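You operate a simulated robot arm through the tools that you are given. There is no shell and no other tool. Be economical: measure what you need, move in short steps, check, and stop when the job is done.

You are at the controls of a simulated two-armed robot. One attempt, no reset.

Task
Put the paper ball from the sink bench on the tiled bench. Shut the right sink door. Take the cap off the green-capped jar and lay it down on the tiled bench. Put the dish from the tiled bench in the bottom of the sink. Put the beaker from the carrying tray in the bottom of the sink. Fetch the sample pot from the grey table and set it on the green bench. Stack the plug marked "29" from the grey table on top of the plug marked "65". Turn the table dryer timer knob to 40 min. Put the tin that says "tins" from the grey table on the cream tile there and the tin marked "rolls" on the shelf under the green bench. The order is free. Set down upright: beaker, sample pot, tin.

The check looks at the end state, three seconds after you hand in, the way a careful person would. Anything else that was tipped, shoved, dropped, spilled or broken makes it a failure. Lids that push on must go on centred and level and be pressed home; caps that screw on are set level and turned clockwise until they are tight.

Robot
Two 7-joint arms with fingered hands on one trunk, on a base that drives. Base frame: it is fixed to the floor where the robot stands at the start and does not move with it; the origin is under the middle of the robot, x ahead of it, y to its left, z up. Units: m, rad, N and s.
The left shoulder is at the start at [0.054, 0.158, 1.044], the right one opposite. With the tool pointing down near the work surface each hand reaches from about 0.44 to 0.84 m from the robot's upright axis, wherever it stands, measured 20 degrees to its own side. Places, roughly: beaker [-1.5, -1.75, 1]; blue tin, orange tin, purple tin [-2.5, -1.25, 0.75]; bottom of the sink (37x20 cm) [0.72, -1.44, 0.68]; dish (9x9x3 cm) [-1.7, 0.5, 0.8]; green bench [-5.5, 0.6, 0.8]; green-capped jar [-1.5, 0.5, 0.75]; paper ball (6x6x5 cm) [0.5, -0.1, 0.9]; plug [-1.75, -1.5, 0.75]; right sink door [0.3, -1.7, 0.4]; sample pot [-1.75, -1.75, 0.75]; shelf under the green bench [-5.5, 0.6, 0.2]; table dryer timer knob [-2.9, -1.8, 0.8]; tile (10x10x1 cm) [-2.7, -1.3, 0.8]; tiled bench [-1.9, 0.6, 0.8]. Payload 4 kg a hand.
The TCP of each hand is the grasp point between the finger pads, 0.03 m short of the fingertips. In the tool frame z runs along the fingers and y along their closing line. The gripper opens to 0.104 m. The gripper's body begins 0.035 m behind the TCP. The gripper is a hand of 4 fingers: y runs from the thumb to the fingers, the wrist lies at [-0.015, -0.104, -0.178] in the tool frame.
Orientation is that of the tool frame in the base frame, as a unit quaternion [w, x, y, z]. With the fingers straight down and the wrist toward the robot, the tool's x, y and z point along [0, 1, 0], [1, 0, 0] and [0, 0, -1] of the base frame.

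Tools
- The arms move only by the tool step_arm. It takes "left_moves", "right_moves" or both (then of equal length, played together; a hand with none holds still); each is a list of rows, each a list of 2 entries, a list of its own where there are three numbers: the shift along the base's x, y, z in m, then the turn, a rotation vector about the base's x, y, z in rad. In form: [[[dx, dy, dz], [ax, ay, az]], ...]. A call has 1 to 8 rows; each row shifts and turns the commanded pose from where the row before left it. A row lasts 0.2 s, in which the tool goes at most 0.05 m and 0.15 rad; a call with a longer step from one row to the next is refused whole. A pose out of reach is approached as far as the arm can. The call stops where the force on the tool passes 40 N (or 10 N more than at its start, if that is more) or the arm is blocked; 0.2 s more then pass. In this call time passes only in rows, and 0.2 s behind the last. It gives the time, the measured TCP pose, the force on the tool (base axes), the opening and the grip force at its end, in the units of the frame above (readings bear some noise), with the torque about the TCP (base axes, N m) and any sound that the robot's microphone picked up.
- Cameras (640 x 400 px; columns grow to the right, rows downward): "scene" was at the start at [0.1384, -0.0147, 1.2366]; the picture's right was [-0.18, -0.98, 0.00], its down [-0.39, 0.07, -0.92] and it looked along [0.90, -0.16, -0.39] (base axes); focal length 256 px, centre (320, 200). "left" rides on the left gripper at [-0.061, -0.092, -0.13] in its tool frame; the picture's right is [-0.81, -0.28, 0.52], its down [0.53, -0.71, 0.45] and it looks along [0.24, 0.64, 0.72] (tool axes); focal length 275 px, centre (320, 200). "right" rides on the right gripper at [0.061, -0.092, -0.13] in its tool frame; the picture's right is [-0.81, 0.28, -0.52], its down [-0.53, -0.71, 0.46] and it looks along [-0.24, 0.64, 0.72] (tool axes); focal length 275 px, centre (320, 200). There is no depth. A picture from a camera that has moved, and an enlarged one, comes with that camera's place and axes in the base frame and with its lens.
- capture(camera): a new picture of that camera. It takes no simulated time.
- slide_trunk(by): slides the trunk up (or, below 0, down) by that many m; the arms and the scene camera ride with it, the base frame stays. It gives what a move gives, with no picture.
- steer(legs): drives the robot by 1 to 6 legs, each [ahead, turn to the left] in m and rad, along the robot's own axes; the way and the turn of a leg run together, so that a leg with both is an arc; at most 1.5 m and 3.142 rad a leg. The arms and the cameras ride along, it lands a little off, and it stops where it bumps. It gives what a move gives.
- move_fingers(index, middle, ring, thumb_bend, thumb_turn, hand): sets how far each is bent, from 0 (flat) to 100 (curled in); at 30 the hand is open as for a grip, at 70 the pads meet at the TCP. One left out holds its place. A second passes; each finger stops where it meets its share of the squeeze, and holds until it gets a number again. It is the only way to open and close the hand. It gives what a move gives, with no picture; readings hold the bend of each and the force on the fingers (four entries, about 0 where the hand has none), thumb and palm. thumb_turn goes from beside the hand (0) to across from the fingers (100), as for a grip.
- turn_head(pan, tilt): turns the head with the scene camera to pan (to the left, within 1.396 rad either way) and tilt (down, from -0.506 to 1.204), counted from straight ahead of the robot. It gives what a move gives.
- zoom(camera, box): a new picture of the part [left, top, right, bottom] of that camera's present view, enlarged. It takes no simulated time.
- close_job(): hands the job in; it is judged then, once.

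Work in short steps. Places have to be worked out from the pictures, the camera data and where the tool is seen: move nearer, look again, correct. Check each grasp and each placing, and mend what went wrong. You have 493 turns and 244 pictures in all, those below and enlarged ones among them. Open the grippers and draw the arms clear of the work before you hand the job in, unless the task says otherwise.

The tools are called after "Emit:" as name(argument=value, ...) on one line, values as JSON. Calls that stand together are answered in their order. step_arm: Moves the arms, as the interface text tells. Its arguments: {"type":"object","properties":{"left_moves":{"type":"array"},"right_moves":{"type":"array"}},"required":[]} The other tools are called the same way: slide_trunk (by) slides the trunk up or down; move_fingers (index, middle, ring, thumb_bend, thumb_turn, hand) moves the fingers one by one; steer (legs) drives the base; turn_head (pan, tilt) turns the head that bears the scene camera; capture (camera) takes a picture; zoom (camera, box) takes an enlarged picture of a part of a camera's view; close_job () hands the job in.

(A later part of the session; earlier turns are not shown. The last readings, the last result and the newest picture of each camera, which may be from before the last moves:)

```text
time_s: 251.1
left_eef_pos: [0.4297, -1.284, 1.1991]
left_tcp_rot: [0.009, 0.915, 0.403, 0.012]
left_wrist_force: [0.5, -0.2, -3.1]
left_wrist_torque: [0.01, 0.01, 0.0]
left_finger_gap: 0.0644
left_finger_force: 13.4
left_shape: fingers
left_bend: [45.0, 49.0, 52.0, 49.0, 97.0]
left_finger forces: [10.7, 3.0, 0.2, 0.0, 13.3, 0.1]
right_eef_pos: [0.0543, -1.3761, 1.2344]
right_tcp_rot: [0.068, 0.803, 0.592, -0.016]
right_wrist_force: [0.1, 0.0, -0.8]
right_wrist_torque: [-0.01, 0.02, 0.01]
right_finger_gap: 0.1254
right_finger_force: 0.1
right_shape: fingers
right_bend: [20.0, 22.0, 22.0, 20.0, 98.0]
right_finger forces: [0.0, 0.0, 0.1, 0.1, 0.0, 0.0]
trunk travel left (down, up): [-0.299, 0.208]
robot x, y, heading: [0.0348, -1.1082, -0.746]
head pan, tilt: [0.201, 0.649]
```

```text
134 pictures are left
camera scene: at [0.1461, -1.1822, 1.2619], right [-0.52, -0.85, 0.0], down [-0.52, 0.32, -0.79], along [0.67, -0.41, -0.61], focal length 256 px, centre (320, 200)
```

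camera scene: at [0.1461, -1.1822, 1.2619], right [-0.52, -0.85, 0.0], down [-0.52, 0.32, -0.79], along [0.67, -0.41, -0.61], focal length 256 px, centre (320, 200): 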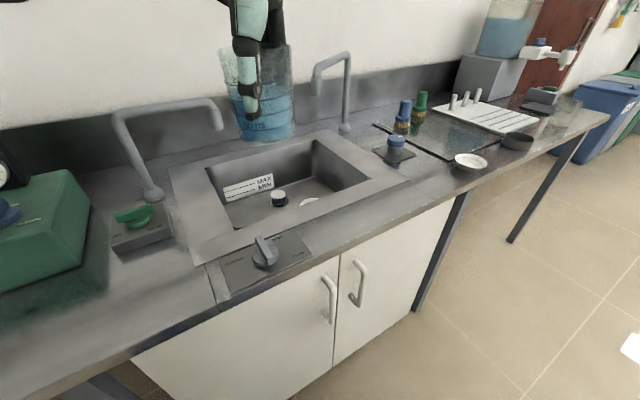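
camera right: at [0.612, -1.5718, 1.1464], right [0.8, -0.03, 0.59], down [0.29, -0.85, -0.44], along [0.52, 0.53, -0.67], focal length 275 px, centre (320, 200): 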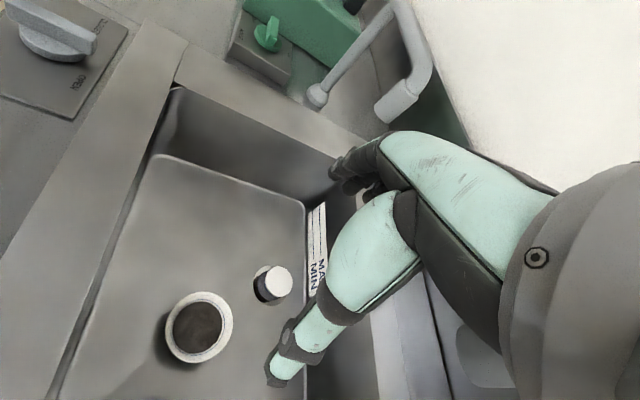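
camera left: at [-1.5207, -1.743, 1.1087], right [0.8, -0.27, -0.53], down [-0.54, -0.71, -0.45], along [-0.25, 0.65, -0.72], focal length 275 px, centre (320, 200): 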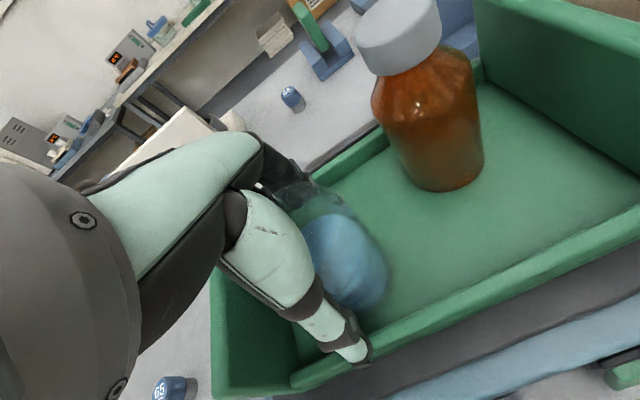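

I carry the beaker over the left part of the basin ([0.73,-1.35]) at height, keeping clear of the left tap.

Emit:
step_arm(left_moves=[[[0.042, -0.009, 0], [0, 0, 0]], [[0.042, -0.009, 0], [0, 0, 0]], [[0.042, -0.009, 0], [0, 0, 0]], [[0.042, -0.009, 0], [0, 0, 0]], [[0.042, -0.009, 0], [0, 0, 0]], [[0.042, -0.009, 0], [0, 0, 0]], [[0.042, -0.01, 0], [0, 0, 0]]])

Emit:
capture(camera="left")

Emit:
capture(camera="scene")

```text
time_s: 252.7
left_eef_pos: [0.7263, -1.3491, 1.1958]
left_tcp_rot: [0.008, 0.916, 0.402, 0.012]
left_wrist_force: [0.2, -0.3, -2.0]
left_wrist_torque: [0.01, 0.04, 0.0]
left_finger_gap: 0.0641
left_finger_force: 11.1
left_shape: fingers
left_bend: [46.0, 49.0, 52.0, 49.0, 97.0]
left_finger forces: [8.9, 2.9, 0.1, 0.1, 11.0, 0.1]
right_eef_pos: [0.0564, -1.378, 1.2325]
right_tcp_rot: [0.067, 0.803, 0.592, -0.015]
right_wrist_force: [0.8, -0.8, 0.4]
right_wrist_torque: [0.0, -0.01, 0.01]
right_finger_gap: 0.1253
right_finger_force: 0.0
right_shape: fingers
right_bend: [20.0, 22.0, 22.0, 20.0, 98.0]
right_finger forces: [0.1, 0.0, 0.0, 0.0, 0.0, 0.0]
trunk travel left (down, up): [-0.299, 0.208]
robot x, y, heading: [0.0347, -1.1062, -0.754]
head pan, tilt: [0.201, 0.649]
```

```text
133 pictures are left
camera left: at [0.6125, -1.3328, 1.3241], right [-0.74, -0.41, -0.54], down [-0.15, 0.87, -0.46], along [0.66, -0.26, -0.7], focal length 275 px, centre (320, 200)
```

left: 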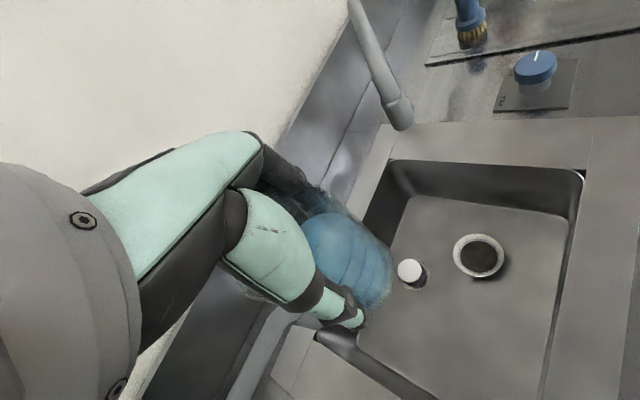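

```text
132 pictures are left
camera scene: at [0.1475, -1.1837, 1.2616], right [-0.52, -0.85, 0.0], down [-0.52, 0.32, -0.79], along [0.67, -0.41, -0.62], focal length 256 px, centre (320, 200)
```

scene: 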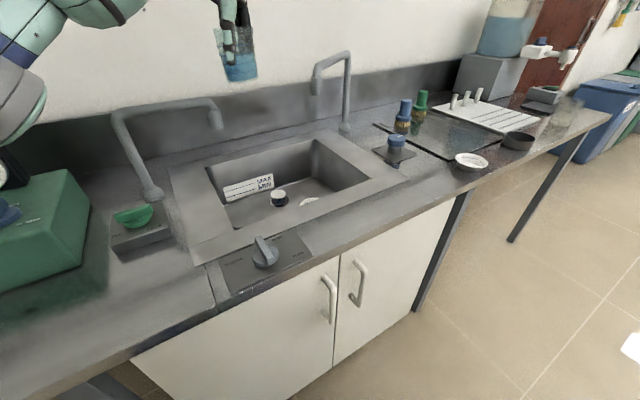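

Grip force has relaxed a bit; I tighten slightly before descending, then zoom on the beaker's tilt.

Emit:
move_fingers(hand="left", index=56, middle=58, ring=62, thumb_bend=56)

Emit:
zoom(camera="scene", box=[180, 0, 300, 90])

```text
time_s: 253.7
left_eef_pos: [0.724, -1.3501, 1.1977]
left_tcp_rot: [0.009, 0.915, 0.403, 0.011]
left_wrist_force: [-0.2, -0.7, -3.3]
left_wrist_torque: [-0.02, 0.01, 0.0]
left_finger_gap: 0.0627
left_finger_force: 17.6
left_shape: fingers
left_bend: [48.0, 52.0, 57.0, 49.0, 96.0]
left_finger forces: [8.5, 5.0, 3.4, 0.1, 19.2, 0.0]
right_eef_pos: [0.0558, -1.3783, 1.2328]
right_tcp_rot: [0.067, 0.803, 0.592, -0.015]
right_wrist_force: [0.8, -0.4, -0.4]
right_wrist_torque: [0.02, 0.02, -0.03]
right_finger_gap: 0.1253
right_finger_force: 0.1
right_shape: fingers
right_bend: [20.0, 22.0, 22.0, 20.0, 98.0]
right_finger forces: [0.1, 0.0, 0.0, 0.0, 0.1, 0.0]
trunk travel left (down, up): [-0.299, 0.208]
robot x, y, heading: [0.0358, -1.1084, -0.749]
head pan, tilt: [0.201, 0.649]
```

```text
4.44 times, centred on (240, 45) of scene
camera zoom: at [0.1467, -1.1829, 1.2618], right [-0.52, -0.85, 0.0], down [-0.52, 0.32, -0.79], along [0.67, -0.41, -0.62], focal length 1137 px, centre (676, 889)
```

zoom: 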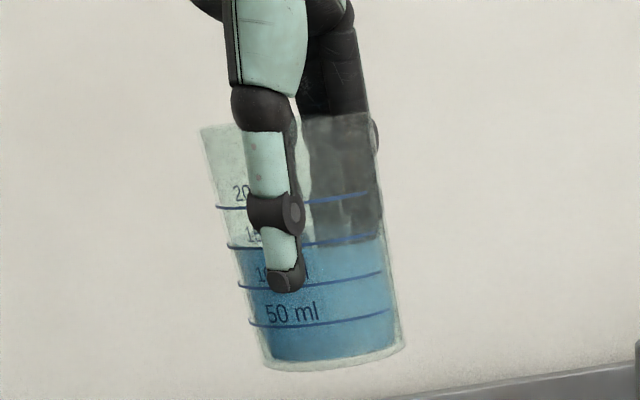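

The beaker is upright within ~2°. I descend into the basin.

Emit:
step_arm(left_moves=[[[0, 0, -0.045], [0, 0, 0]], [[0, 0, -0.045], [0, 0, 0]], [[0, 0, -0.045], [0, 0, 0]], [[0, 0, -0.045], [0, 0, 0]], [[0, 0, -0.045], [0, 0, 0]], [[0, 0, -0.045], [0, 0, 0]], [[0, 0, -0.045], [0, 0, 0]]])

Emit:
capture(camera="scene")

```text
time_s: 255.3
left_eef_pos: [0.7248, -1.3515, 0.884]
left_tcp_rot: [0.01, 0.915, 0.403, 0.011]
left_wrist_force: [-0.3, -0.3, -1.7]
left_wrist_torque: [0.01, 0.03, 0.0]
left_finger_gap: 0.0626
left_finger_force: 18.1
left_shape: fingers
left_bend: [48.0, 52.0, 57.0, 49.0, 96.0]
left_finger forces: [8.5, 5.0, 3.6, 0.0, 18.9, 0.0]
right_eef_pos: [0.056, -1.3776, 1.2328]
right_tcp_rot: [0.067, 0.802, 0.593, -0.016]
right_wrist_force: [-0.2, -0.5, -0.2]
right_wrist_torque: [-0.01, 0.03, 0.01]
right_finger_gap: 0.1255
right_finger_force: 0.1
right_shape: fingers
right_bend: [20.0, 22.0, 22.0, 20.0, 98.0]
right_finger forces: [0.0, 0.0, 0.0, 0.1, 0.0, 0.0]
trunk travel left (down, up): [-0.299, 0.208]
robot x, y, heading: [0.0393, -1.1102, -0.749]
head pan, tilt: [0.201, 0.649]
```

```text
130 pictures are left
camera scene: at [0.1475, -1.1829, 1.2617], right [-0.52, -0.85, 0.0], down [-0.52, 0.32, -0.79], along [0.67, -0.41, -0.62], focal length 256 px, centre (320, 200)
```

scene: 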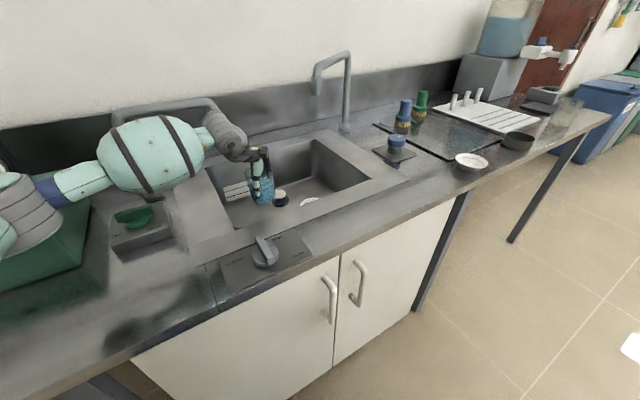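

Elbow passes near the green box; I continue with the arm in small steps and check.

Emit:
step_arm(left_moves=[[[0, 0, -0.04], [0, 0, 0]], [[0, 0, -0.04], [0, 0, 0]]])

Emit:
capture(camera="scene")

```text
time_s: 255.9
left_eef_pos: [0.7235, -1.35, 0.8037]
left_tcp_rot: [0.009, 0.915, 0.403, 0.011]
left_wrist_force: [1.0, 0.2, -3.1]
left_wrist_torque: [0.01, 0.02, 0.0]
left_finger_gap: 0.0625
left_finger_force: 17.6
left_shape: fingers
left_bend: [48.0, 52.0, 57.0, 49.0, 96.0]
left_finger forces: [8.5, 5.0, 3.7, 0.0, 18.7, 0.0]
right_eef_pos: [0.0557, -1.3769, 1.2331]
right_tcp_rot: [0.067, 0.803, 0.592, -0.016]
right_wrist_force: [0.1, 0.2, -0.3]
right_wrist_torque: [-0.01, -0.02, 0.0]
right_finger_gap: 0.1254
right_finger_force: 0.0
right_shape: fingers
right_bend: [20.0, 22.0, 22.0, 20.0, 98.0]
right_finger forces: [0.0, 0.0, 0.1, 0.1, 0.1, 0.0]
trunk travel left (down, up): [-0.299, 0.208]
robot x, y, heading: [0.0341, -1.1042, -0.749]
head pan, tilt: [0.201, 0.649]
```

```text
129 pictures are left
camera scene: at [0.1473, -1.1831, 1.2617], right [-0.52, -0.85, 0.0], down [-0.52, 0.32, -0.79], along [0.67, -0.41, -0.62], focal length 256 px, centre (320, 200)
```

scene: 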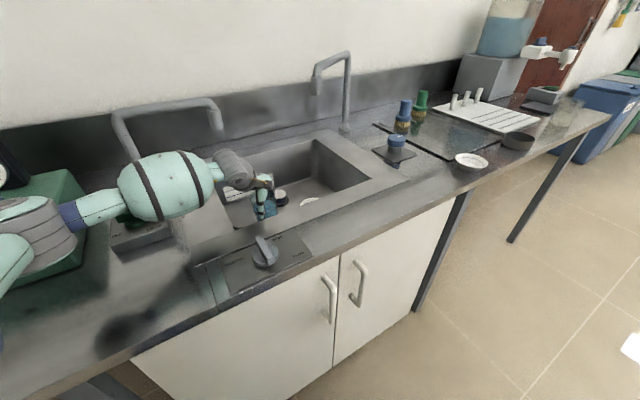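

Clear so far. I lower the last centimetres in small steps until contact.

Emit:
step_arm(left_moves=[[[0, 0, -0.012], [0, 0, 0]], [[0, 0, -0.01], [0, 0, 0]], [[0, 0, -0.008], [0, 0, 0]]])

```text
time_s: 256.7
left_eef_pos: [0.7234, -1.3502, 0.7747]
left_tcp_rot: [0.01, 0.915, 0.403, 0.012]
left_wrist_force: [0.2, 0.0, -2.5]
left_wrist_torque: [0.0, 0.0, 0.0]
left_finger_gap: 0.0626
left_finger_force: 17.8
left_shape: fingers
left_bend: [48.0, 52.0, 57.0, 49.0, 96.0]
left_finger forces: [8.5, 5.0, 3.6, 0.0, 18.5, 0.0]
right_eef_pos: [0.0555, -1.3763, 1.2335]
right_tcp_rot: [0.067, 0.803, 0.592, -0.015]
right_wrist_force: [0.0, 0.1, -0.5]
right_wrist_torque: [0.03, -0.05, -0.03]
right_finger_gap: 0.1253
right_finger_force: 0.1
right_shape: fingers
right_bend: [20.0, 22.0, 22.0, 20.0, 98.0]
right_finger forces: [0.0, 0.1, 0.1, 0.0, 0.1, 0.0]
trunk travel left (down, up): [-0.299, 0.208]
robot x, y, heading: [0.0378, -1.1059, -0.75]
head pan, tilt: [0.201, 0.649]
```

Not touching yet; I continue down by 6 mm steps.

Emit:
step_arm(left_moves=[[[0, 0, -0.006], [0, 0, 0]], [[0, 0, -0.006], [0, 0, 0]]])

Emit:
capture(camera="left")

```text
time_s: 257.3
left_eef_pos: [0.7234, -1.3505, 0.7618]
left_tcp_rot: [0.008, 0.915, 0.403, 0.011]
left_wrist_force: [-0.3, -1.1, -3.3]
left_wrist_torque: [0.0, 0.02, -0.02]
left_finger_gap: 0.0625
left_finger_force: 17.7
left_shape: fingers
left_bend: [48.0, 52.0, 57.0, 49.0, 96.0]
left_finger forces: [8.5, 5.0, 3.6, 0.0, 18.6, 0.0]
right_eef_pos: [0.0562, -1.3764, 1.2338]
right_tcp_rot: [0.068, 0.803, 0.592, -0.015]
right_wrist_force: [-0.1, -0.8, -0.3]
right_wrist_torque: [0.0, 0.03, 0.0]
right_finger_gap: 0.1257
right_finger_force: 0.1
right_shape: fingers
right_bend: [20.0, 22.0, 22.0, 20.0, 98.0]
right_finger forces: [0.0, 0.0, 0.1, 0.0, 0.0, 0.0]
trunk travel left (down, up): [-0.299, 0.208]
robot x, y, heading: [0.0363, -1.105, -0.746]
head pan, tilt: [0.201, 0.649]
```

```text
128 pictures are left
camera left: at [0.6106, -1.3325, 0.8892], right [-0.74, -0.41, -0.54], down [-0.15, 0.87, -0.47], along [0.66, -0.26, -0.7], focal length 275 px, centre (320, 200)
```

left: 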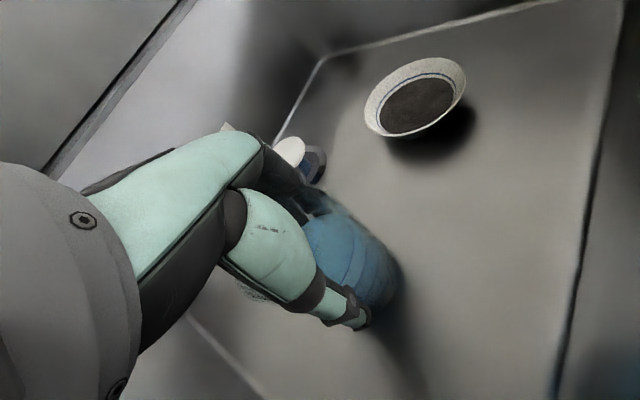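

Still no contact force; a few more small steps.

Emit:
step_arm(left_moves=[[[0.003, 0, -0.006], [0, 0, 0]], [[0.003, 0, -0.006], [0, 0, 0]], [[0.003, 0, -0.005], [0, 0, 0]]])

```text
time_s: 258.2
left_eef_pos: [0.7281, -1.3492, 0.7595]
left_tcp_rot: [0.023, 0.916, 0.4, 0.013]
left_wrist_force: [-1.3, 0.5, 2.3]
left_wrist_torque: [0.15, 0.02, 0.04]
left_finger_gap: 0.062
left_finger_force: 20.9
left_shape: fingers
left_bend: [49.0, 52.0, 57.0, 50.0, 95.0]
left_finger forces: [10.3, 4.7, 4.9, 0.1, 22.0, 0.1]
right_eef_pos: [0.0453, -1.3663, 1.2348]
right_tcp_rot: [0.073, 0.802, 0.593, -0.015]
right_wrist_force: [0.9, 0.5, -0.9]
right_wrist_torque: [0.01, 0.04, 0.02]
right_finger_gap: 0.1256
right_finger_force: 0.1
right_shape: fingers
right_bend: [20.0, 22.0, 22.0, 20.0, 98.0]
right_finger forces: [0.0, 0.1, 0.0, 0.0, 0.0, 0.0]
trunk travel left (down, up): [-0.299, 0.208]
robot x, y, heading: [0.0369, -1.1085, -0.75]
head pan, tilt: [0.201, 0.649]
stopped in row 3 (left hand): the force on the tool passed its limit at 40 N (the readings are from after the stop); the commanded pose is now the measured one
```

Contact was felt through the fingers, so the beaker stands on the sink floor. I open the hand gently.

Emit:
move_fingers(hand="left", index=44, middle=46, ring=48, thumb_bend=46)

Emit:
move_fingers(hand="left", index=26, middle=26, ring=26, thumb_bend=26)

Emit:
step_arm(left_moves=[[[0, 0, 0.03], [0, 0, 0]], [[0, 0, 0.04], [0, 0, 0]], [[0, 0, 0.04], [0, 0, 0]], [[0, 0, 0.045], [0, 0, 0]], [[0, 0, 0.045], [0, 0, 0]], [[0, 0, 0.045], [0, 0, 0]], [[0, 0, 0.045], [0, 0, 0]]])

Emit:
capture(camera="left")

```text
time_s: 259.2
left_eef_pos: [0.7282, -1.3491, 0.7607]
left_tcp_rot: [0.023, 0.916, 0.401, 0.012]
left_wrist_force: [-0.5, -0.3, -1.7]
left_wrist_torque: [0.02, -0.04, -0.03]
left_finger_gap: 0.0697
left_finger_force: 3.6
left_shape: fingers
left_bend: [42.0, 46.0, 48.0, 45.0, 97.0]
left_finger forces: [2.7, 0.3, 0.0, 0.0, 3.3, 0.0]
right_eef_pos: [0.0447, -1.3675, 1.2351]
right_tcp_rot: [0.073, 0.802, 0.593, -0.015]
right_wrist_force: [-0.2, 0.3, -0.9]
right_wrist_torque: [0.03, 0.01, -0.01]
right_finger_gap: 0.1252
right_finger_force: 0.0
right_shape: fingers
right_bend: [20.0, 22.0, 22.0, 20.0, 98.0]
right_finger forces: [0.0, 0.0, 0.0, 0.1, 0.0, 0.0]
trunk travel left (down, up): [-0.299, 0.208]
robot x, y, heading: [0.0337, -1.1067, -0.747]
head pan, tilt: [0.201, 0.649]
```

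```text
time_s: 260.2
left_eef_pos: [0.7274, -1.3497, 0.7603]
left_tcp_rot: [0.023, 0.916, 0.4, 0.014]
left_wrist_force: [-0.1, -0.1, 0.5]
left_wrist_torque: [0.0, -0.01, -0.01]
left_finger_gap: 0.1122
left_finger_force: 0.0
left_shape: fingers
left_bend: [26.0, 26.0, 26.0, 26.0, 97.0]
left_finger forces: [0.0, 0.0, 0.0, 0.0, 0.0, 0.0]
right_eef_pos: [0.0435, -1.3678, 1.2365]
right_tcp_rot: [0.074, 0.802, 0.593, -0.015]
right_wrist_force: [-0.5, -0.4, -0.6]
right_wrist_torque: [0.02, -0.01, -0.02]
right_finger_gap: 0.1254
right_finger_force: 0.0
right_shape: fingers
right_bend: [20.0, 22.0, 22.0, 20.0, 98.0]
right_finger forces: [0.1, 0.0, 0.1, 0.0, 0.1, 0.0]
trunk travel left (down, up): [-0.299, 0.208]
robot x, y, heading: [0.038, -1.1082, -0.747]
head pan, tilt: [0.201, 0.649]
```

```text
time_s: 261.8
left_eef_pos: [0.7251, -1.3485, 1.0497]
left_tcp_rot: [0.022, 0.916, 0.4, 0.013]
left_wrist_force: [0.1, -0.1, 1.0]
left_wrist_torque: [0.01, -0.02, 0.0]
left_finger_gap: 0.1121
left_finger_force: 0.0
left_shape: fingers
left_bend: [26.0, 26.0, 26.0, 26.0, 97.0]
left_finger forces: [0.0, 0.1, 0.1, 0.0, 0.0, 0.0]
right_eef_pos: [0.0437, -1.3669, 1.2345]
right_tcp_rot: [0.074, 0.802, 0.592, -0.014]
right_wrist_force: [-0.3, 0.5, 0.5]
right_wrist_torque: [-0.02, -0.02, -0.03]
right_finger_gap: 0.1254
right_finger_force: 0.1
right_shape: fingers
right_bend: [20.0, 22.0, 22.0, 20.0, 98.0]
right_finger forces: [0.0, 0.1, 0.0, 0.1, 0.1, 0.1]
trunk travel left (down, up): [-0.299, 0.208]
robot x, y, heading: [0.0358, -1.1071, -0.75]
head pan, tilt: [0.201, 0.649]
```

```text
127 pictures are left
camera left: at [0.611, -1.3278, 1.1748], right [-0.73, -0.42, -0.54], down [-0.14, 0.86, -0.49], along [0.67, -0.28, -0.69], focal length 275 px, centre (320, 200)
```

left: 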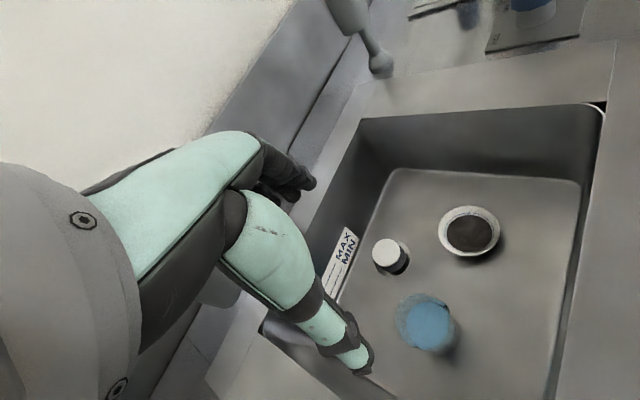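

The beaker stands upright in the sink. Next the green screw-cap jar: retract, back off and drive to the tiled bench in front of it.

Emit:
step_arm(left_moves=[[[-0.03, 0.01, 0.035], [0, 0, 0]], [[-0.03, 0.01, 0.035], [0, 0, 0]], [[-0.04, 0.015, 0.01], [0, 0, 0]], [[-0.04, 0.015, 0.01], [0, 0, 0]], [[-0.04, 0.015, 0], [0, 0, 0]], [[-0.04, 0.015, 0], [0, 0, 0]], [[-0.04, 0.015, 0], [0, 0, 0]], [[-0.04, 0.015, 0], [0, 0, 0]]])

Emit:
steer(legs=[[-0.3, 0], [0, 2.32], [0.55, 0], [0, 1.57], [1.23, 0], [0, -1.57]])

Emit:
turn_head(pan=0.0, tilt=0.5)

Emit:
capture(camera="scene")

```text
time_s: 263.6
left_eef_pos: [0.4266, -1.2393, 1.141]
left_tcp_rot: [0.022, 0.916, 0.401, 0.014]
left_wrist_force: [-0.2, -0.8, 0.3]
left_wrist_torque: [0.0, -0.01, 0.04]
left_finger_gap: 0.112
left_finger_force: 0.1
left_shape: fingers
left_bend: [26.0, 26.0, 26.0, 26.0, 97.0]
left_finger forces: [0.1, 0.0, 0.0, 0.0, 0.1, 0.1]
right_eef_pos: [0.0442, -1.3683, 1.2349]
right_tcp_rot: [0.074, 0.802, 0.592, -0.013]
right_wrist_force: [0.7, 0.3, 0.4]
right_wrist_torque: [-0.02, -0.04, 0.0]
right_finger_gap: 0.1254
right_finger_force: 0.0
right_shape: fingers
right_bend: [20.0, 22.0, 22.0, 20.0, 98.0]
right_finger forces: [0.1, 0.1, 0.0, 0.0, 0.0, 0.2]
trunk travel left (down, up): [-0.299, 0.208]
robot x, y, heading: [0.0339, -1.1079, -0.747]
head pan, tilt: [0.201, 0.649]
```

```text
time_s: 290.2
left_eef_pos: [-1.6016, -0.0232, 1.1403]
left_tcp_rot: [-0.004, -0.015, 1.0, 0.026]
left_wrist_force: [0.2, 0.6, 0.5]
left_wrist_torque: [0.0, 0.01, 0.01]
left_finger_gap: 0.1121
left_finger_force: 0.2
left_shape: fingers
left_bend: [26.0, 26.0, 26.0, 26.0, 97.0]
left_finger forces: [0.0, 0.1, 0.0, 0.0, 0.0, 0.0]
right_eef_pos: [-1.2406, -0.2076, 1.2351]
right_tcp_rot: [0.042, -0.236, 0.969, 0.062]
right_wrist_force: [-0.6, -0.4, 0.1]
right_wrist_torque: [-0.02, -0.01, 0.0]
right_finger_gap: 0.1256
right_finger_force: 0.1
right_shape: fingers
right_bend: [20.0, 22.0, 22.0, 20.0, 98.0]
right_finger forces: [0.0, 0.1, 0.0, 0.0, 0.0, 0.1]
trunk travel left (down, up): [-0.299, 0.208]
robot x, y, heading: [-1.4279, -0.3941, 1.602]
head pan, tilt: [0.201, 0.649]
```

```text
time_s: 291.0
left_eef_pos: [-1.6009, -0.0368, 1.1453]
left_tcp_rot: [-0.005, -0.017, 0.999, 0.032]
left_wrist_force: [-0.1, 0.2, -0.3]
left_wrist_torque: [-0.01, 0.04, 0.02]
left_finger_gap: 0.1122
left_finger_force: 0.1
left_shape: fingers
left_bend: [26.0, 26.0, 26.0, 26.0, 98.0]
left_finger forces: [0.0, 0.1, 0.0, 0.0, 0.1, 0.0]
right_eef_pos: [-1.2398, -0.2223, 1.2374]
right_tcp_rot: [0.043, -0.236, 0.968, 0.069]
right_wrist_force: [0.5, 0.7, -0.1]
right_wrist_torque: [0.03, 0.02, 0.01]
right_finger_gap: 0.1257
right_finger_force: 0.1
right_shape: fingers
right_bend: [20.0, 22.0, 22.0, 20.0, 98.0]
right_finger forces: [0.0, 0.0, 0.0, 0.0, 0.0, 0.1]
trunk travel left (down, up): [-0.299, 0.208]
robot x, y, heading: [-1.4307, -0.3937, 1.602]
head pan, tilt: [0.0, 0.499]
```

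```text
126 pictures are left
camera scene: at [-1.4307, -0.256, 1.2751], right [1.0, 0.03, 0.0], down [0.01, -0.49, -0.87], along [-0.03, 0.87, -0.49], focal length 256 px, centre (320, 200)
```

scene: 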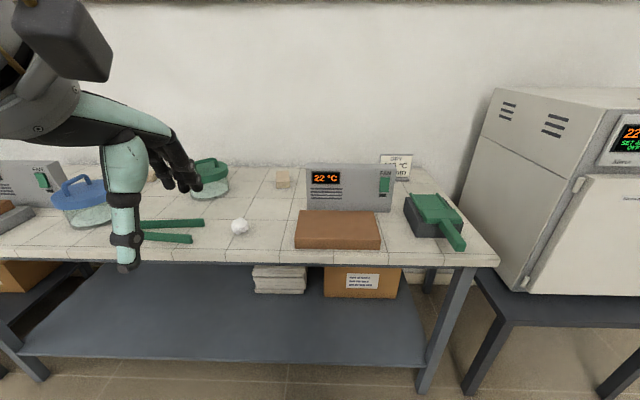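

The jar is hidden behind the fan box (box z up to 0.96, front y≈0.51). I move closer and bring the left hand over to look down behind the box.

Emit:
steer(legs=[[0.28, 0]])

Emit:
step_arm(left_moves=[[[0.01, 0.04, 0.01], [-0.02, 0, 0]], [[0.01, 0.04, 0.01], [-0.02, 0, 0]], [[0.01, 0.04, 0.01], [-0.02, 0, 0]], [[0.01, 0.04, 0.01], [0, 0, 0]], [[0.01, 0.04, 0], [0, 0, 0]], [[0.01, 0.03, 0], [0, 0, 0]]])

Emit:
capture(camera="left")

```text
time_s: 293.0
left_eef_pos: [-1.6061, 0.2438, 1.1454]
left_tcp_rot: [-0.005, -0.014, 0.999, 0.033]
left_wrist_force: [-0.4, -0.9, -0.4]
left_wrist_torque: [0.01, 0.0, 0.0]
left_finger_gap: 0.1122
left_finger_force: 0.1
left_shape: fingers
left_bend: [26.0, 26.0, 26.0, 26.0, 98.0]
left_finger forces: [0.0, 0.0, 0.1, 0.0, 0.1, 0.0]
right_eef_pos: [-1.2475, 0.0585, 1.2365]
right_tcp_rot: [0.044, -0.235, 0.969, 0.07]
right_wrist_force: [0.7, -0.5, 0.4]
right_wrist_torque: [0.02, -0.01, -0.01]
right_finger_gap: 0.1255
right_finger_force: 0.1
right_shape: fingers
right_bend: [20.0, 22.0, 22.0, 20.0, 98.0]
right_finger forces: [0.1, 0.0, 0.0, 0.1, 0.0, 0.1]
trunk travel left (down, up): [-0.299, 0.208]
robot x, y, heading: [-1.4348, -0.114, 1.596]
head pan, tilt: [0.0, 0.499]
```

```text
time_s: 294.4
left_eef_pos: [-1.5463, 0.4658, 1.1874]
left_tcp_rot: [-0.006, -0.014, 1.0, 0.008]
left_wrist_force: [0.1, -0.9, -0.2]
left_wrist_torque: [-0.02, 0.02, -0.03]
left_finger_gap: 0.1123
left_finger_force: 0.1
left_shape: fingers
left_bend: [26.0, 26.0, 26.0, 26.0, 98.0]
left_finger forces: [0.0, 0.0, 0.0, 0.1, 0.0, 0.0]
right_eef_pos: [-1.2476, 0.0485, 1.2375]
right_tcp_rot: [0.044, -0.235, 0.968, 0.074]
right_wrist_force: [0.1, 0.3, -0.2]
right_wrist_torque: [0.02, -0.03, -0.02]
right_finger_gap: 0.1257
right_finger_force: 0.0
right_shape: fingers
right_bend: [20.0, 22.0, 22.0, 20.0, 98.0]
right_finger forces: [0.0, 0.0, 0.0, 0.1, 0.1, 0.1]
trunk travel left (down, up): [-0.299, 0.208]
robot x, y, heading: [-1.4394, -0.1113, 1.6]
head pan, tilt: [0.0, 0.499]
```

```text
125 pictures are left
camera left: at [-1.4806, 0.374, 1.315], right [0.81, -0.24, -0.53], down [-0.52, -0.72, -0.46], along [-0.27, 0.65, -0.71], focal length 275 px, centre (320, 200)
```

left: 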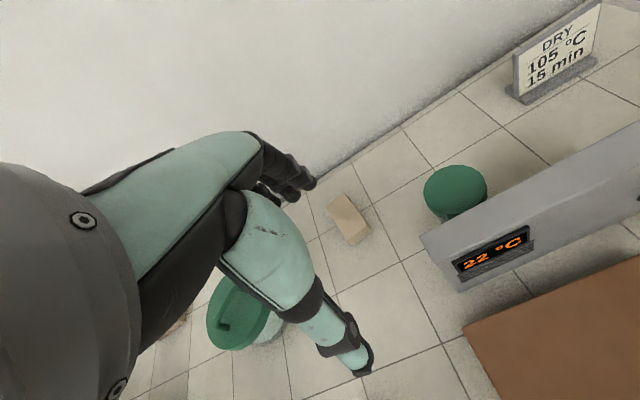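

The jar's cap is at about [-1.414, 0.617], top z≈0.89, just behind the box (box back y≈0.545). I turn the robot left 0.3 so the right arm can work it, then level the right hand.

Emit:
step_arm(left_moves=[[[-0.01, -0.04, 0.0], [0, 0, 0]], [[-0.01, -0.04, 0.0], [0, 0, 0]], [[-0.01, -0.04, 0.0], [0, 0, 0]], [[-0.01, -0.04, 0.0], [0, 0, 0]]])

Emit:
steer(legs=[[0, 0.3]])

```text
time_s: 295.4
left_eef_pos: [-1.5878, 0.3021, 1.1906]
left_tcp_rot: [-0.006, -0.014, 1.0, 0.008]
left_wrist_force: [-0.4, -0.7, 0.0]
left_wrist_torque: [-0.03, 0.02, 0.0]
left_finger_gap: 0.1124
left_finger_force: 0.1
left_shape: fingers
left_bend: [26.0, 26.0, 26.0, 26.0, 98.0]
left_finger forces: [0.0, 0.0, 0.0, 0.0, 0.0, 0.1]
right_eef_pos: [-1.2478, 0.0473, 1.2379]
right_tcp_rot: [0.045, -0.234, 0.968, 0.074]
right_wrist_force: [-0.4, -0.8, 0.6]
right_wrist_torque: [-0.01, -0.03, 0.01]
right_finger_gap: 0.1255
right_finger_force: 0.0
right_shape: fingers
right_bend: [20.0, 22.0, 22.0, 20.0, 98.0]
right_finger forces: [0.0, 0.0, 0.0, 0.0, 0.0, 0.2]
trunk travel left (down, up): [-0.299, 0.208]
robot x, y, heading: [-1.4344, -0.1105, 1.596]
head pan, tilt: [0.0, 0.499]
```

```text
time_s: 296.9
left_eef_pos: [-1.7007, 0.243, 1.1893]
left_tcp_rot: [-0.006, -0.16, 0.987, 0.007]
left_wrist_force: [0.9, -0.2, -0.8]
left_wrist_torque: [-0.03, -0.03, 0.01]
left_finger_gap: 0.1123
left_finger_force: 0.0
left_shape: fingers
left_bend: [26.0, 26.0, 26.0, 26.0, 98.0]
left_finger forces: [0.0, 0.0, 0.0, 0.0, 0.0, 0.1]
right_eef_pos: [-1.3017, 0.095, 1.2382]
right_tcp_rot: [0.033, -0.374, 0.924, 0.079]
right_wrist_force: [0.9, -0.2, 0.0]
right_wrist_torque: [0.02, 0.0, -0.03]
right_finger_gap: 0.1255
right_finger_force: 0.1
right_shape: fingers
right_bend: [20.0, 22.0, 22.0, 20.0, 98.0]
right_finger forces: [0.1, 0.1, 0.0, 0.0, 0.0, 0.1]
trunk travel left (down, up): [-0.299, 0.208]
robot x, y, heading: [-1.4337, -0.1119, 1.884]
head pan, tilt: [0.0, 0.499]
```

I bring the right hand over the jar in two calls, levelling it and bringing its yaw to about 0.

Emit:
step_arm(right_moves=[[[-0.009, 0.043, 0], [-0.022, 0, -0.1]], [[-0.009, 0.043, 0], [-0.022, 0, -0.1]], [[-0.009, 0.043, 0], [-0.022, 0, -0.1]], [[-0.009, 0.043, 0], [-0.022, 0, -0.1]], [[-0.009, 0.043, -0.005], [-0.022, 0, -0.1]], [[-0.009, 0.043, -0.005], [-0.022, 0, -0.1]], [[-0.009, 0.043, -0.005], [-0.022, 0, -0.1]], [[-0.009, 0.043, -0.005], [-0.017, 0, -0.077]]])

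Emit:
step_arm(right_moves=[[[-0.01, 0.044, -0.01], [0, 0, 0]], [[-0.01, 0.044, -0.01], [0, 0, 0]], [[-0.01, 0.044, -0.01], [0, 0, 0]], [[-0.01, 0.042, -0.02], [0, 0, 0]]])

Emit:
capture(camera="right")

```text
time_s: 298.7
left_eef_pos: [-1.6968, 0.232, 1.1927]
left_tcp_rot: [-0.007, -0.16, 0.987, 0.012]
left_wrist_force: [-0.2, -0.3, -0.3]
left_wrist_torque: [0.0, 0.0, 0.03]
left_finger_gap: 0.1124
left_finger_force: 0.1
left_shape: fingers
left_bend: [26.0, 26.0, 26.0, 26.0, 98.0]
left_finger forces: [0.0, 0.1, 0.0, 0.0, 0.0, 0.0]
right_eef_pos: [-1.3705, 0.4293, 1.2159]
right_tcp_rot: [0.033, 0.004, 0.999, -0.012]
right_wrist_force: [-0.9, -0.2, -0.5]
right_wrist_torque: [-0.04, -0.04, 0.0]
right_finger_gap: 0.1256
right_finger_force: 0.0
right_shape: fingers
right_bend: [20.0, 22.0, 22.0, 20.0, 97.0]
right_finger forces: [0.0, 0.0, 0.0, 0.0, 0.1, 0.0]
trunk travel left (down, up): [-0.299, 0.208]
robot x, y, heading: [-1.4369, -0.1136, 1.886]
head pan, tilt: [0.0, 0.499]
```

```text
time_s: 299.7
left_eef_pos: [-1.6962, 0.2336, 1.1925]
left_tcp_rot: [-0.008, -0.16, 0.987, 0.011]
left_wrist_force: [0.5, -0.3, -0.8]
left_wrist_torque: [-0.03, 0.02, -0.02]
left_finger_gap: 0.1121
left_finger_force: 0.1
left_shape: fingers
left_bend: [26.0, 26.0, 26.0, 26.0, 98.0]
left_finger forces: [0.0, 0.0, 0.0, 0.0, 0.0, 0.1]
right_eef_pos: [-1.3972, 0.5903, 1.1663]
right_tcp_rot: [0.033, 0.006, 0.999, -0.014]
right_wrist_force: [-0.3, -0.3, -1.1]
right_wrist_torque: [-0.07, 0.02, -0.02]
right_finger_gap: 0.1256
right_finger_force: 0.1
right_shape: fingers
right_bend: [20.0, 22.0, 22.0, 20.0, 97.0]
right_finger forces: [0.0, 0.1, 0.0, 0.0, 0.0, 0.0]
right hand out of reach, approached as far as the arm can: row 4
trunk travel left (down, up): [-0.299, 0.208]
robot x, y, heading: [-1.4327, -0.1121, 1.891]
head pan, tilt: [0.0, 0.499]
```

```text
124 pictures are left
camera right: at [-1.4678, 0.502, 1.2937], right [0.78, 0.28, 0.56], down [0.55, -0.73, -0.4], along [0.3, 0.62, -0.72], focal length 275 px, centre (320, 200)
```

right: 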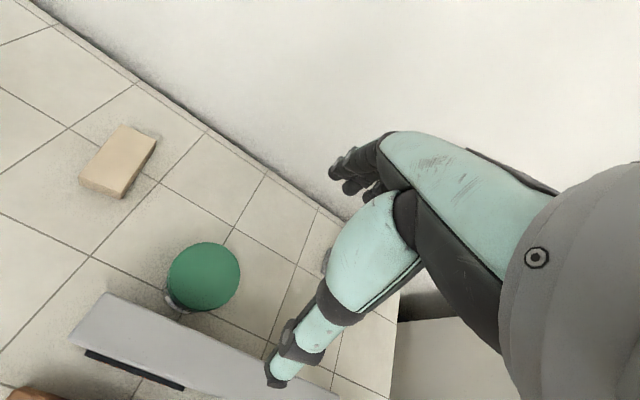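

Cap: [-1.422, 0.6135], Ø≈9.4 cm; gap to the box ≈2.7 cm. I set the opening to ~11 cm, advance the robot 5 cm and yaw the hand -0.5 while centring over the cap at z≈1.05.

Emit:
steer(legs=[[0.05, 0]])

Emit:
move_fingers(hand="right", index=27, middle=27, ring=27, thumb_bend=27)

Emit:
step_arm(right_moves=[[[0, -0.005, -0.025], [0, -0.03, -0.125]], [[0, -0.005, -0.025], [0, -0.03, -0.125]], [[0, -0.005, -0.025], [0, 0, -0.125]], [[0, -0.005, -0.025], [0, 0, -0.125]]])

Emit:
capture(camera="right")

```text
time_s: 300.6
left_eef_pos: [-1.7098, 0.2693, 1.1975]
left_tcp_rot: [-0.008, -0.16, 0.987, 0.017]
left_wrist_force: [0.3, -0.4, 1.5]
left_wrist_torque: [0.04, 0.01, 0.0]
left_finger_gap: 0.1124
left_finger_force: 0.0
left_shape: fingers
left_bend: [26.0, 26.0, 26.0, 26.0, 98.0]
left_finger forces: [0.1, 0.0, 0.0, 0.1, 0.0, 0.0]
right_eef_pos: [-1.4115, 0.6272, 1.1727]
right_tcp_rot: [0.031, 0.004, 0.999, -0.009]
right_wrist_force: [-0.5, -1.1, 0.2]
right_wrist_torque: [0.0, -0.03, 0.01]
right_finger_gap: 0.1255
right_finger_force: 0.0
right_shape: fingers
right_bend: [20.0, 22.0, 22.0, 20.0, 97.0]
right_finger forces: [0.1, 0.0, 0.1, 0.0, 0.1, 0.1]
trunk travel left (down, up): [-0.299, 0.208]
robot x, y, heading: [-1.4538, -0.0627, 1.886]
head pan, tilt: [0.0, 0.499]
```

```text
time_s: 301.6
left_eef_pos: [-1.7088, 0.2649, 1.1989]
left_tcp_rot: [-0.009, -0.16, 0.987, 0.019]
left_wrist_force: [0.8, -0.3, -0.8]
left_wrist_torque: [0.01, 0.01, 0.0]
left_finger_gap: 0.1125
left_finger_force: 0.1
left_shape: fingers
left_bend: [26.0, 26.0, 26.0, 26.0, 98.0]
left_finger forces: [0.1, 0.0, 0.1, 0.1, 0.1, 0.0]
right_eef_pos: [-1.4083, 0.6222, 1.1762]
right_tcp_rot: [0.03, 0.005, 1.0, -0.006]
right_wrist_force: [0.5, 0.3, 0.5]
right_wrist_torque: [0.03, 0.03, -0.02]
right_finger_gap: 0.1105
right_finger_force: 0.1
right_shape: fingers
right_bend: [27.0, 27.0, 27.0, 27.0, 97.0]
right_finger forces: [0.0, 0.0, 0.0, 0.0, 0.1, 0.0]
trunk travel left (down, up): [-0.299, 0.208]
robot x, y, heading: [-1.4506, -0.0652, 1.889]
head pan, tilt: [0.0, 0.499]
```

```text
time_s: 302.6
left_eef_pos: [-1.7097, 0.2666, 1.1989]
left_tcp_rot: [-0.008, -0.159, 0.987, 0.018]
left_wrist_force: [-0.4, -0.6, 0.8]
left_wrist_torque: [0.02, 0.04, 0.0]
left_finger_gap: 0.1124
left_finger_force: 0.0
left_shape: fingers
left_bend: [26.0, 26.0, 26.0, 26.0, 98.0]
left_finger forces: [0.0, 0.0, 0.0, 0.0, 0.0, 0.0]
right_eef_pos: [-1.4022, 0.5983, 1.0712]
right_tcp_rot: [0.056, 0.252, 0.966, -0.016]
right_wrist_force: [-0.2, -0.5, 0.0]
right_wrist_torque: [-0.01, 0.0, -0.03]
right_finger_gap: 0.1104
right_finger_force: 0.1
right_shape: fingers
right_bend: [27.0, 27.0, 27.0, 27.0, 97.0]
right_finger forces: [0.0, 0.1, 0.0, 0.0, 0.0, 0.0]
right hand out of reach, approached as far as the arm can: row 3, 4
trunk travel left (down, up): [-0.299, 0.208]
robot x, y, heading: [-1.452, -0.0646, 1.891]
head pan, tilt: [0.0, 0.499]
```

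```text
123 pictures are left
camera right: at [-1.5138, 0.5547, 1.1936], right [0.79, -0.12, 0.61], down [0.16, -0.91, -0.39], along [0.6, 0.4, -0.69], focal length 275 px, centre (320, 200)
```

right: 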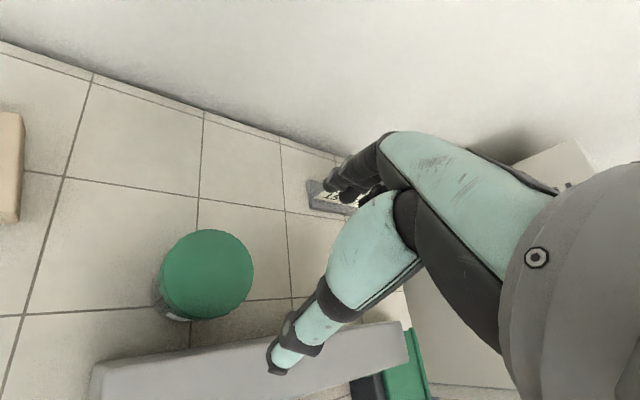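

I fix the tilt and move over the cap centre, lower.

Emit:
step_arm(right_moves=[[[-0.01, 0.008, -0.02], [0.03, 0.05, 0]], [[-0.01, 0.008, -0.03], [0.03, 0.05, 0]], [[0, 0, -0.03], [0, 0, 0]]])

```text
time_s: 303.4
left_eef_pos: [-1.7093, 0.2667, 1.1976]
left_tcp_rot: [-0.009, -0.16, 0.987, 0.017]
left_wrist_force: [0.2, 0.2, 0.2]
left_wrist_torque: [-0.03, 0.01, 0.0]
left_finger_gap: 0.1127
left_finger_force: 0.0
left_shape: fingers
left_bend: [26.0, 26.0, 26.0, 26.0, 98.0]
left_finger forces: [0.1, 0.0, 0.1, 0.1, 0.0, 0.0]
right_eef_pos: [-1.4182, 0.6135, 0.9946]
right_tcp_rot: [0.001, 0.252, 0.968, 0.0]
right_wrist_force: [-0.2, -0.5, -1.1]
right_wrist_torque: [0.0, 0.01, 0.01]
right_finger_gap: 0.1106
right_finger_force: 0.0
right_shape: fingers
right_bend: [27.0, 27.0, 27.0, 27.0, 97.0]
right_finger forces: [0.1, 0.1, 0.0, 0.0, 0.0, 0.0]
trunk travel left (down, up): [-0.299, 0.208]
robot x, y, heading: [-1.4508, -0.0654, 1.888]
head pan, tilt: [0.0, 0.499]
```

Level and centred. I go down to just above the cap and look.

Emit:
step_arm(right_moves=[[[-0.004, 0, -0.035], [0, 0, 0]], [[0, 0, -0.035], [0, 0, 0]]])

Emit:
capture(camera="right")

```text
time_s: 304.0
left_eef_pos: [-1.709, 0.2676, 1.1984]
left_tcp_rot: [-0.009, -0.161, 0.987, 0.018]
left_wrist_force: [0.0, -0.1, 0.4]
left_wrist_torque: [-0.01, 0.0, -0.04]
left_finger_gap: 0.1122
left_finger_force: 0.1
left_shape: fingers
left_bend: [26.0, 26.0, 26.0, 26.0, 98.0]
left_finger forces: [0.1, 0.0, 0.0, 0.0, 0.0, 0.1]
right_eef_pos: [-1.407, 0.607, 0.9252]
right_tcp_rot: [0.001, 0.251, 0.968, 0.0]
right_wrist_force: [-0.7, 0.5, 0.5]
right_wrist_torque: [0.05, 0.02, 0.02]
right_finger_gap: 0.1094
right_finger_force: 0.2
right_shape: fingers
right_bend: [27.0, 27.0, 27.0, 28.0, 97.0]
right_finger forces: [0.0, 0.1, 0.0, 0.0, 0.9, 0.0]
right hand out of reach, approached as far as the arm can: row 1, 2
trunk travel left (down, up): [-0.299, 0.208]
robot x, y, heading: [-1.4497, -0.0629, 1.882]
head pan, tilt: [0.0, 0.499]
```

```text
122 pictures are left
camera right: at [-1.5062, 0.5551, 1.0565], right [0.84, -0.15, 0.52], down [0.12, -0.88, -0.45], along [0.53, 0.44, -0.72], focal length 275 px, centre (320, 200)
```

right: 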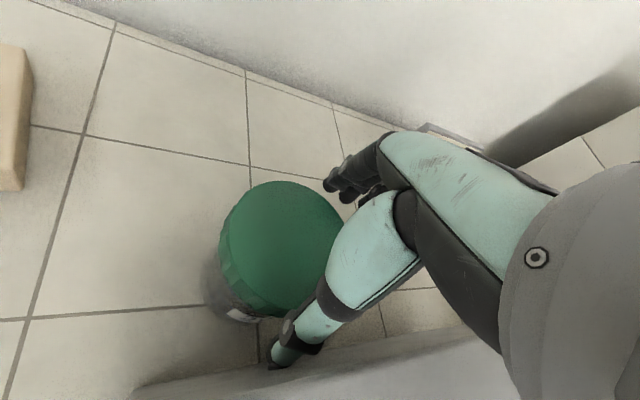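

The arm's limit shifts the hand when lowering; the thumb touched the box. I go back up to the good pose and lower with the trunk instead.

Emit:
step_arm(right_moves=[[[0, 0, 0.035], [0, 0, 0]], [[-0.012, 0.007, 0.035], [0, 0, 0]], [[-0.004, 0, 0], [0, 0, 0]]])

Emit:
slide_trunk(by=-0.065)

Emit:
capture(camera="right")

```text
time_s: 304.8
left_eef_pos: [-1.7094, 0.2674, 1.1981]
left_tcp_rot: [-0.009, -0.16, 0.987, 0.018]
left_wrist_force: [0.7, -0.4, -0.6]
left_wrist_torque: [0.01, 0.02, 0.04]
left_finger_gap: 0.1123
left_finger_force: 0.0
left_shape: fingers
left_bend: [26.0, 26.0, 26.0, 26.0, 98.0]
left_finger forces: [0.1, 0.0, 0.1, 0.1, 0.0, 0.0]
right_eef_pos: [-1.4185, 0.612, 0.9982]
right_tcp_rot: [0.001, 0.252, 0.968, -0.001]
right_wrist_force: [-0.8, 0.2, 0.6]
right_wrist_torque: [0.0, -0.01, -0.01]
right_finger_gap: 0.11
right_finger_force: 0.1
right_shape: fingers
right_bend: [27.0, 27.0, 27.0, 27.0, 97.0]
right_finger forces: [0.1, 0.0, 0.1, 0.1, 0.0, 0.1]
right hand out of reach, approached as far as the arm can: row 3
trunk travel left (down, up): [-0.299, 0.208]
robot x, y, heading: [-1.4527, -0.0638, 1.889]
head pan, tilt: [0.0, 0.499]
```

```text
time_s: 305.9
left_eef_pos: [-1.7092, 0.2661, 1.1333]
left_tcp_rot: [-0.008, -0.16, 0.987, 0.019]
left_wrist_force: [-0.1, -0.1, 0.0]
left_wrist_torque: [0.01, 0.03, -0.03]
left_finger_gap: 0.1123
left_finger_force: 0.0
left_shape: fingers
left_bend: [26.0, 26.0, 26.0, 26.0, 98.0]
left_finger forces: [0.0, 0.1, 0.0, 0.0, 0.0, 0.1]
right_eef_pos: [-1.4182, 0.6127, 0.9351]
right_tcp_rot: [0.001, 0.251, 0.968, 0.0]
right_wrist_force: [-0.4, -0.1, 0.7]
right_wrist_torque: [-0.01, 0.01, 0.0]
right_finger_gap: 0.1099
right_finger_force: 0.0
right_shape: fingers
right_bend: [27.0, 27.0, 27.0, 27.0, 97.0]
right_finger forces: [0.0, 0.1, 0.0, 0.1, 0.0, 0.0]
trunk travel left (down, up): [-0.234, 0.273]
robot x, y, heading: [-1.4474, -0.066, 1.887]
head pan, tilt: [0.0, 0.499]
```

```text
121 pictures are left
camera right: at [-1.5183, 0.5613, 1.0648], right [0.84, -0.15, 0.52], down [0.12, -0.88, -0.45], along [0.53, 0.44, -0.72], focal length 275 px, centre (320, 200)
```

right: 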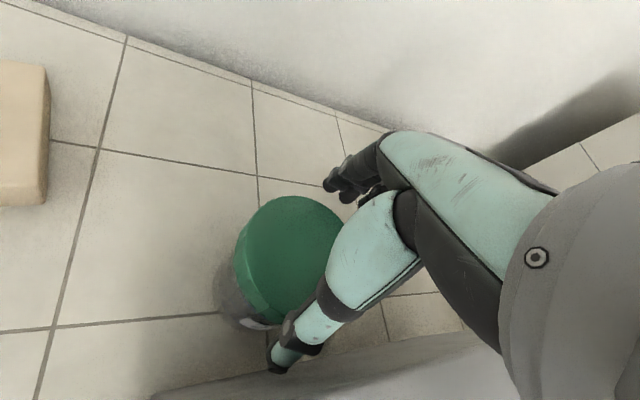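

Cap centre is within 5 mm of the TCP. I lower 6 cm more with the trunk.

Emit:
slide_trunk(by=-0.055)

Emit:
capture(camera="right")

```text
time_s: 306.8
left_eef_pos: [-1.7096, 0.2657, 1.0813]
left_tcp_rot: [-0.008, -0.16, 0.987, 0.019]
left_wrist_force: [0.1, -0.4, 0.5]
left_wrist_torque: [-0.04, 0.02, 0.0]
left_finger_gap: 0.1124
left_finger_force: 0.0
left_shape: fingers
left_bend: [26.0, 26.0, 26.0, 26.0, 98.0]
left_finger forces: [0.0, 0.0, 0.1, 0.1, 0.1, 0.0]
right_eef_pos: [-1.4192, 0.6119, 0.8856]
right_tcp_rot: [-0.001, 0.252, 0.968, 0.005]
right_wrist_force: [-0.4, 7.6, 33.7]
right_wrist_torque: [0.9, -0.29, 0.09]
right_finger_gap: 0.1235
right_finger_force: 14.8
right_shape: fingers
right_bend: [20.0, 27.0, 27.0, 26.0, 97.0]
right_finger forces: [23.3, 0.1, 0.0, 0.0, 6.1, 0.0]
trunk travel left (down, up): [-0.179, 0.328]
robot x, y, heading: [-1.4495, -0.0615, 1.891]
head pan, tilt: [0.0, 0.499]
```

```text
120 pictures are left
camera right: at [-1.5186, 0.5595, 1.016], right [0.84, -0.16, 0.51], down [0.12, -0.88, -0.46], along [0.53, 0.45, -0.72], focal length 275 px, centre (320, 200)
```

right: 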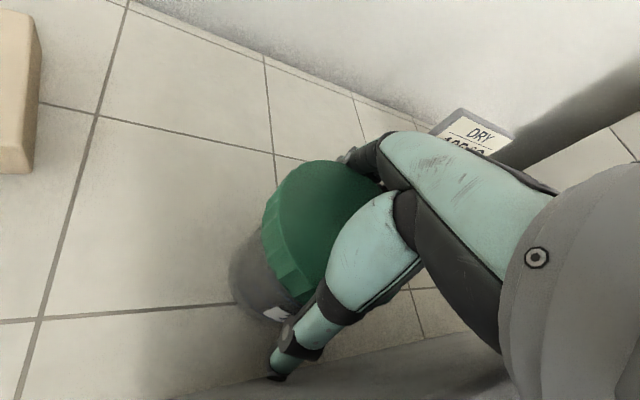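

The index finger landed on the cap's edge. I raise 4 cm, open the fingers wider, shift slightly and try again.

Emit:
slide_trunk(by=0.045)

Emit:
move_fingers(hand="right", index=13, middle=15, ring=15, thumb_bend=22)

Emit:
capture(camera="right")

```text
time_s: 307.7
left_eef_pos: [-1.709, 0.2685, 1.125]
left_tcp_rot: [-0.009, -0.16, 0.987, 0.017]
left_wrist_force: [-0.2, 0.0, 0.1]
left_wrist_torque: [0.0, 0.0, 0.01]
left_finger_gap: 0.1124
left_finger_force: 0.0
left_shape: fingers
left_bend: [26.0, 26.0, 26.0, 26.0, 98.0]
left_finger forces: [0.0, 0.0, 0.0, 0.1, 0.0, 0.1]
right_eef_pos: [-1.4184, 0.6124, 0.9229]
right_tcp_rot: [0.003, 0.251, 0.968, -0.002]
right_wrist_force: [0.1, 0.3, 0.3]
right_wrist_torque: [0.0, 0.01, -0.03]
right_finger_gap: 0.1105
right_finger_force: 0.0
right_shape: fingers
right_bend: [27.0, 27.0, 27.0, 27.0, 97.0]
right_finger forces: [0.1, 0.0, 0.0, 0.0, 0.0, 0.1]
trunk travel left (down, up): [-0.224, 0.283]
robot x, y, heading: [-1.4483, -0.0627, 1.886]
head pan, tilt: [0.0, 0.499]
```

```text
time_s: 308.7
left_eef_pos: [-1.7082, 0.2657, 1.1246]
left_tcp_rot: [-0.008, -0.159, 0.987, 0.018]
left_wrist_force: [0.3, 0.4, 0.1]
left_wrist_torque: [0.01, -0.01, 0.03]
left_finger_gap: 0.1121
left_finger_force: 0.0
left_shape: fingers
left_bend: [26.0, 26.0, 26.0, 26.0, 98.0]
left_finger forces: [0.0, 0.0, 0.0, 0.1, 0.0, 0.0]
right_eef_pos: [-1.4189, 0.6126, 0.9239]
right_tcp_rot: [0.001, 0.251, 0.968, 0.0]
right_wrist_force: [-0.8, 1.2, -0.7]
right_wrist_torque: [0.01, 0.01, -0.01]
right_finger_gap: 0.1326
right_finger_force: 0.3
right_shape: fingers
right_bend: [13.0, 15.0, 15.0, 23.0, 97.0]
right_finger forces: [0.0, 0.0, 0.0, 0.0, 0.2, 0.0]
trunk travel left (down, up): [-0.224, 0.283]
robot x, y, heading: [-1.4498, -0.0653, 1.891]
head pan, tilt: [0.0, 0.499]
```

```text
119 pictures are left
camera right: at [-1.5183, 0.5614, 1.0547], right [0.84, -0.15, 0.52], down [0.12, -0.88, -0.45], along [0.53, 0.44, -0.72], focal length 275 px, centre (320, 200)
```

right: 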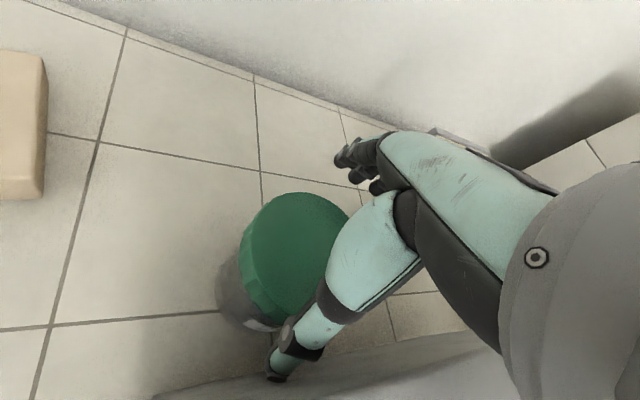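

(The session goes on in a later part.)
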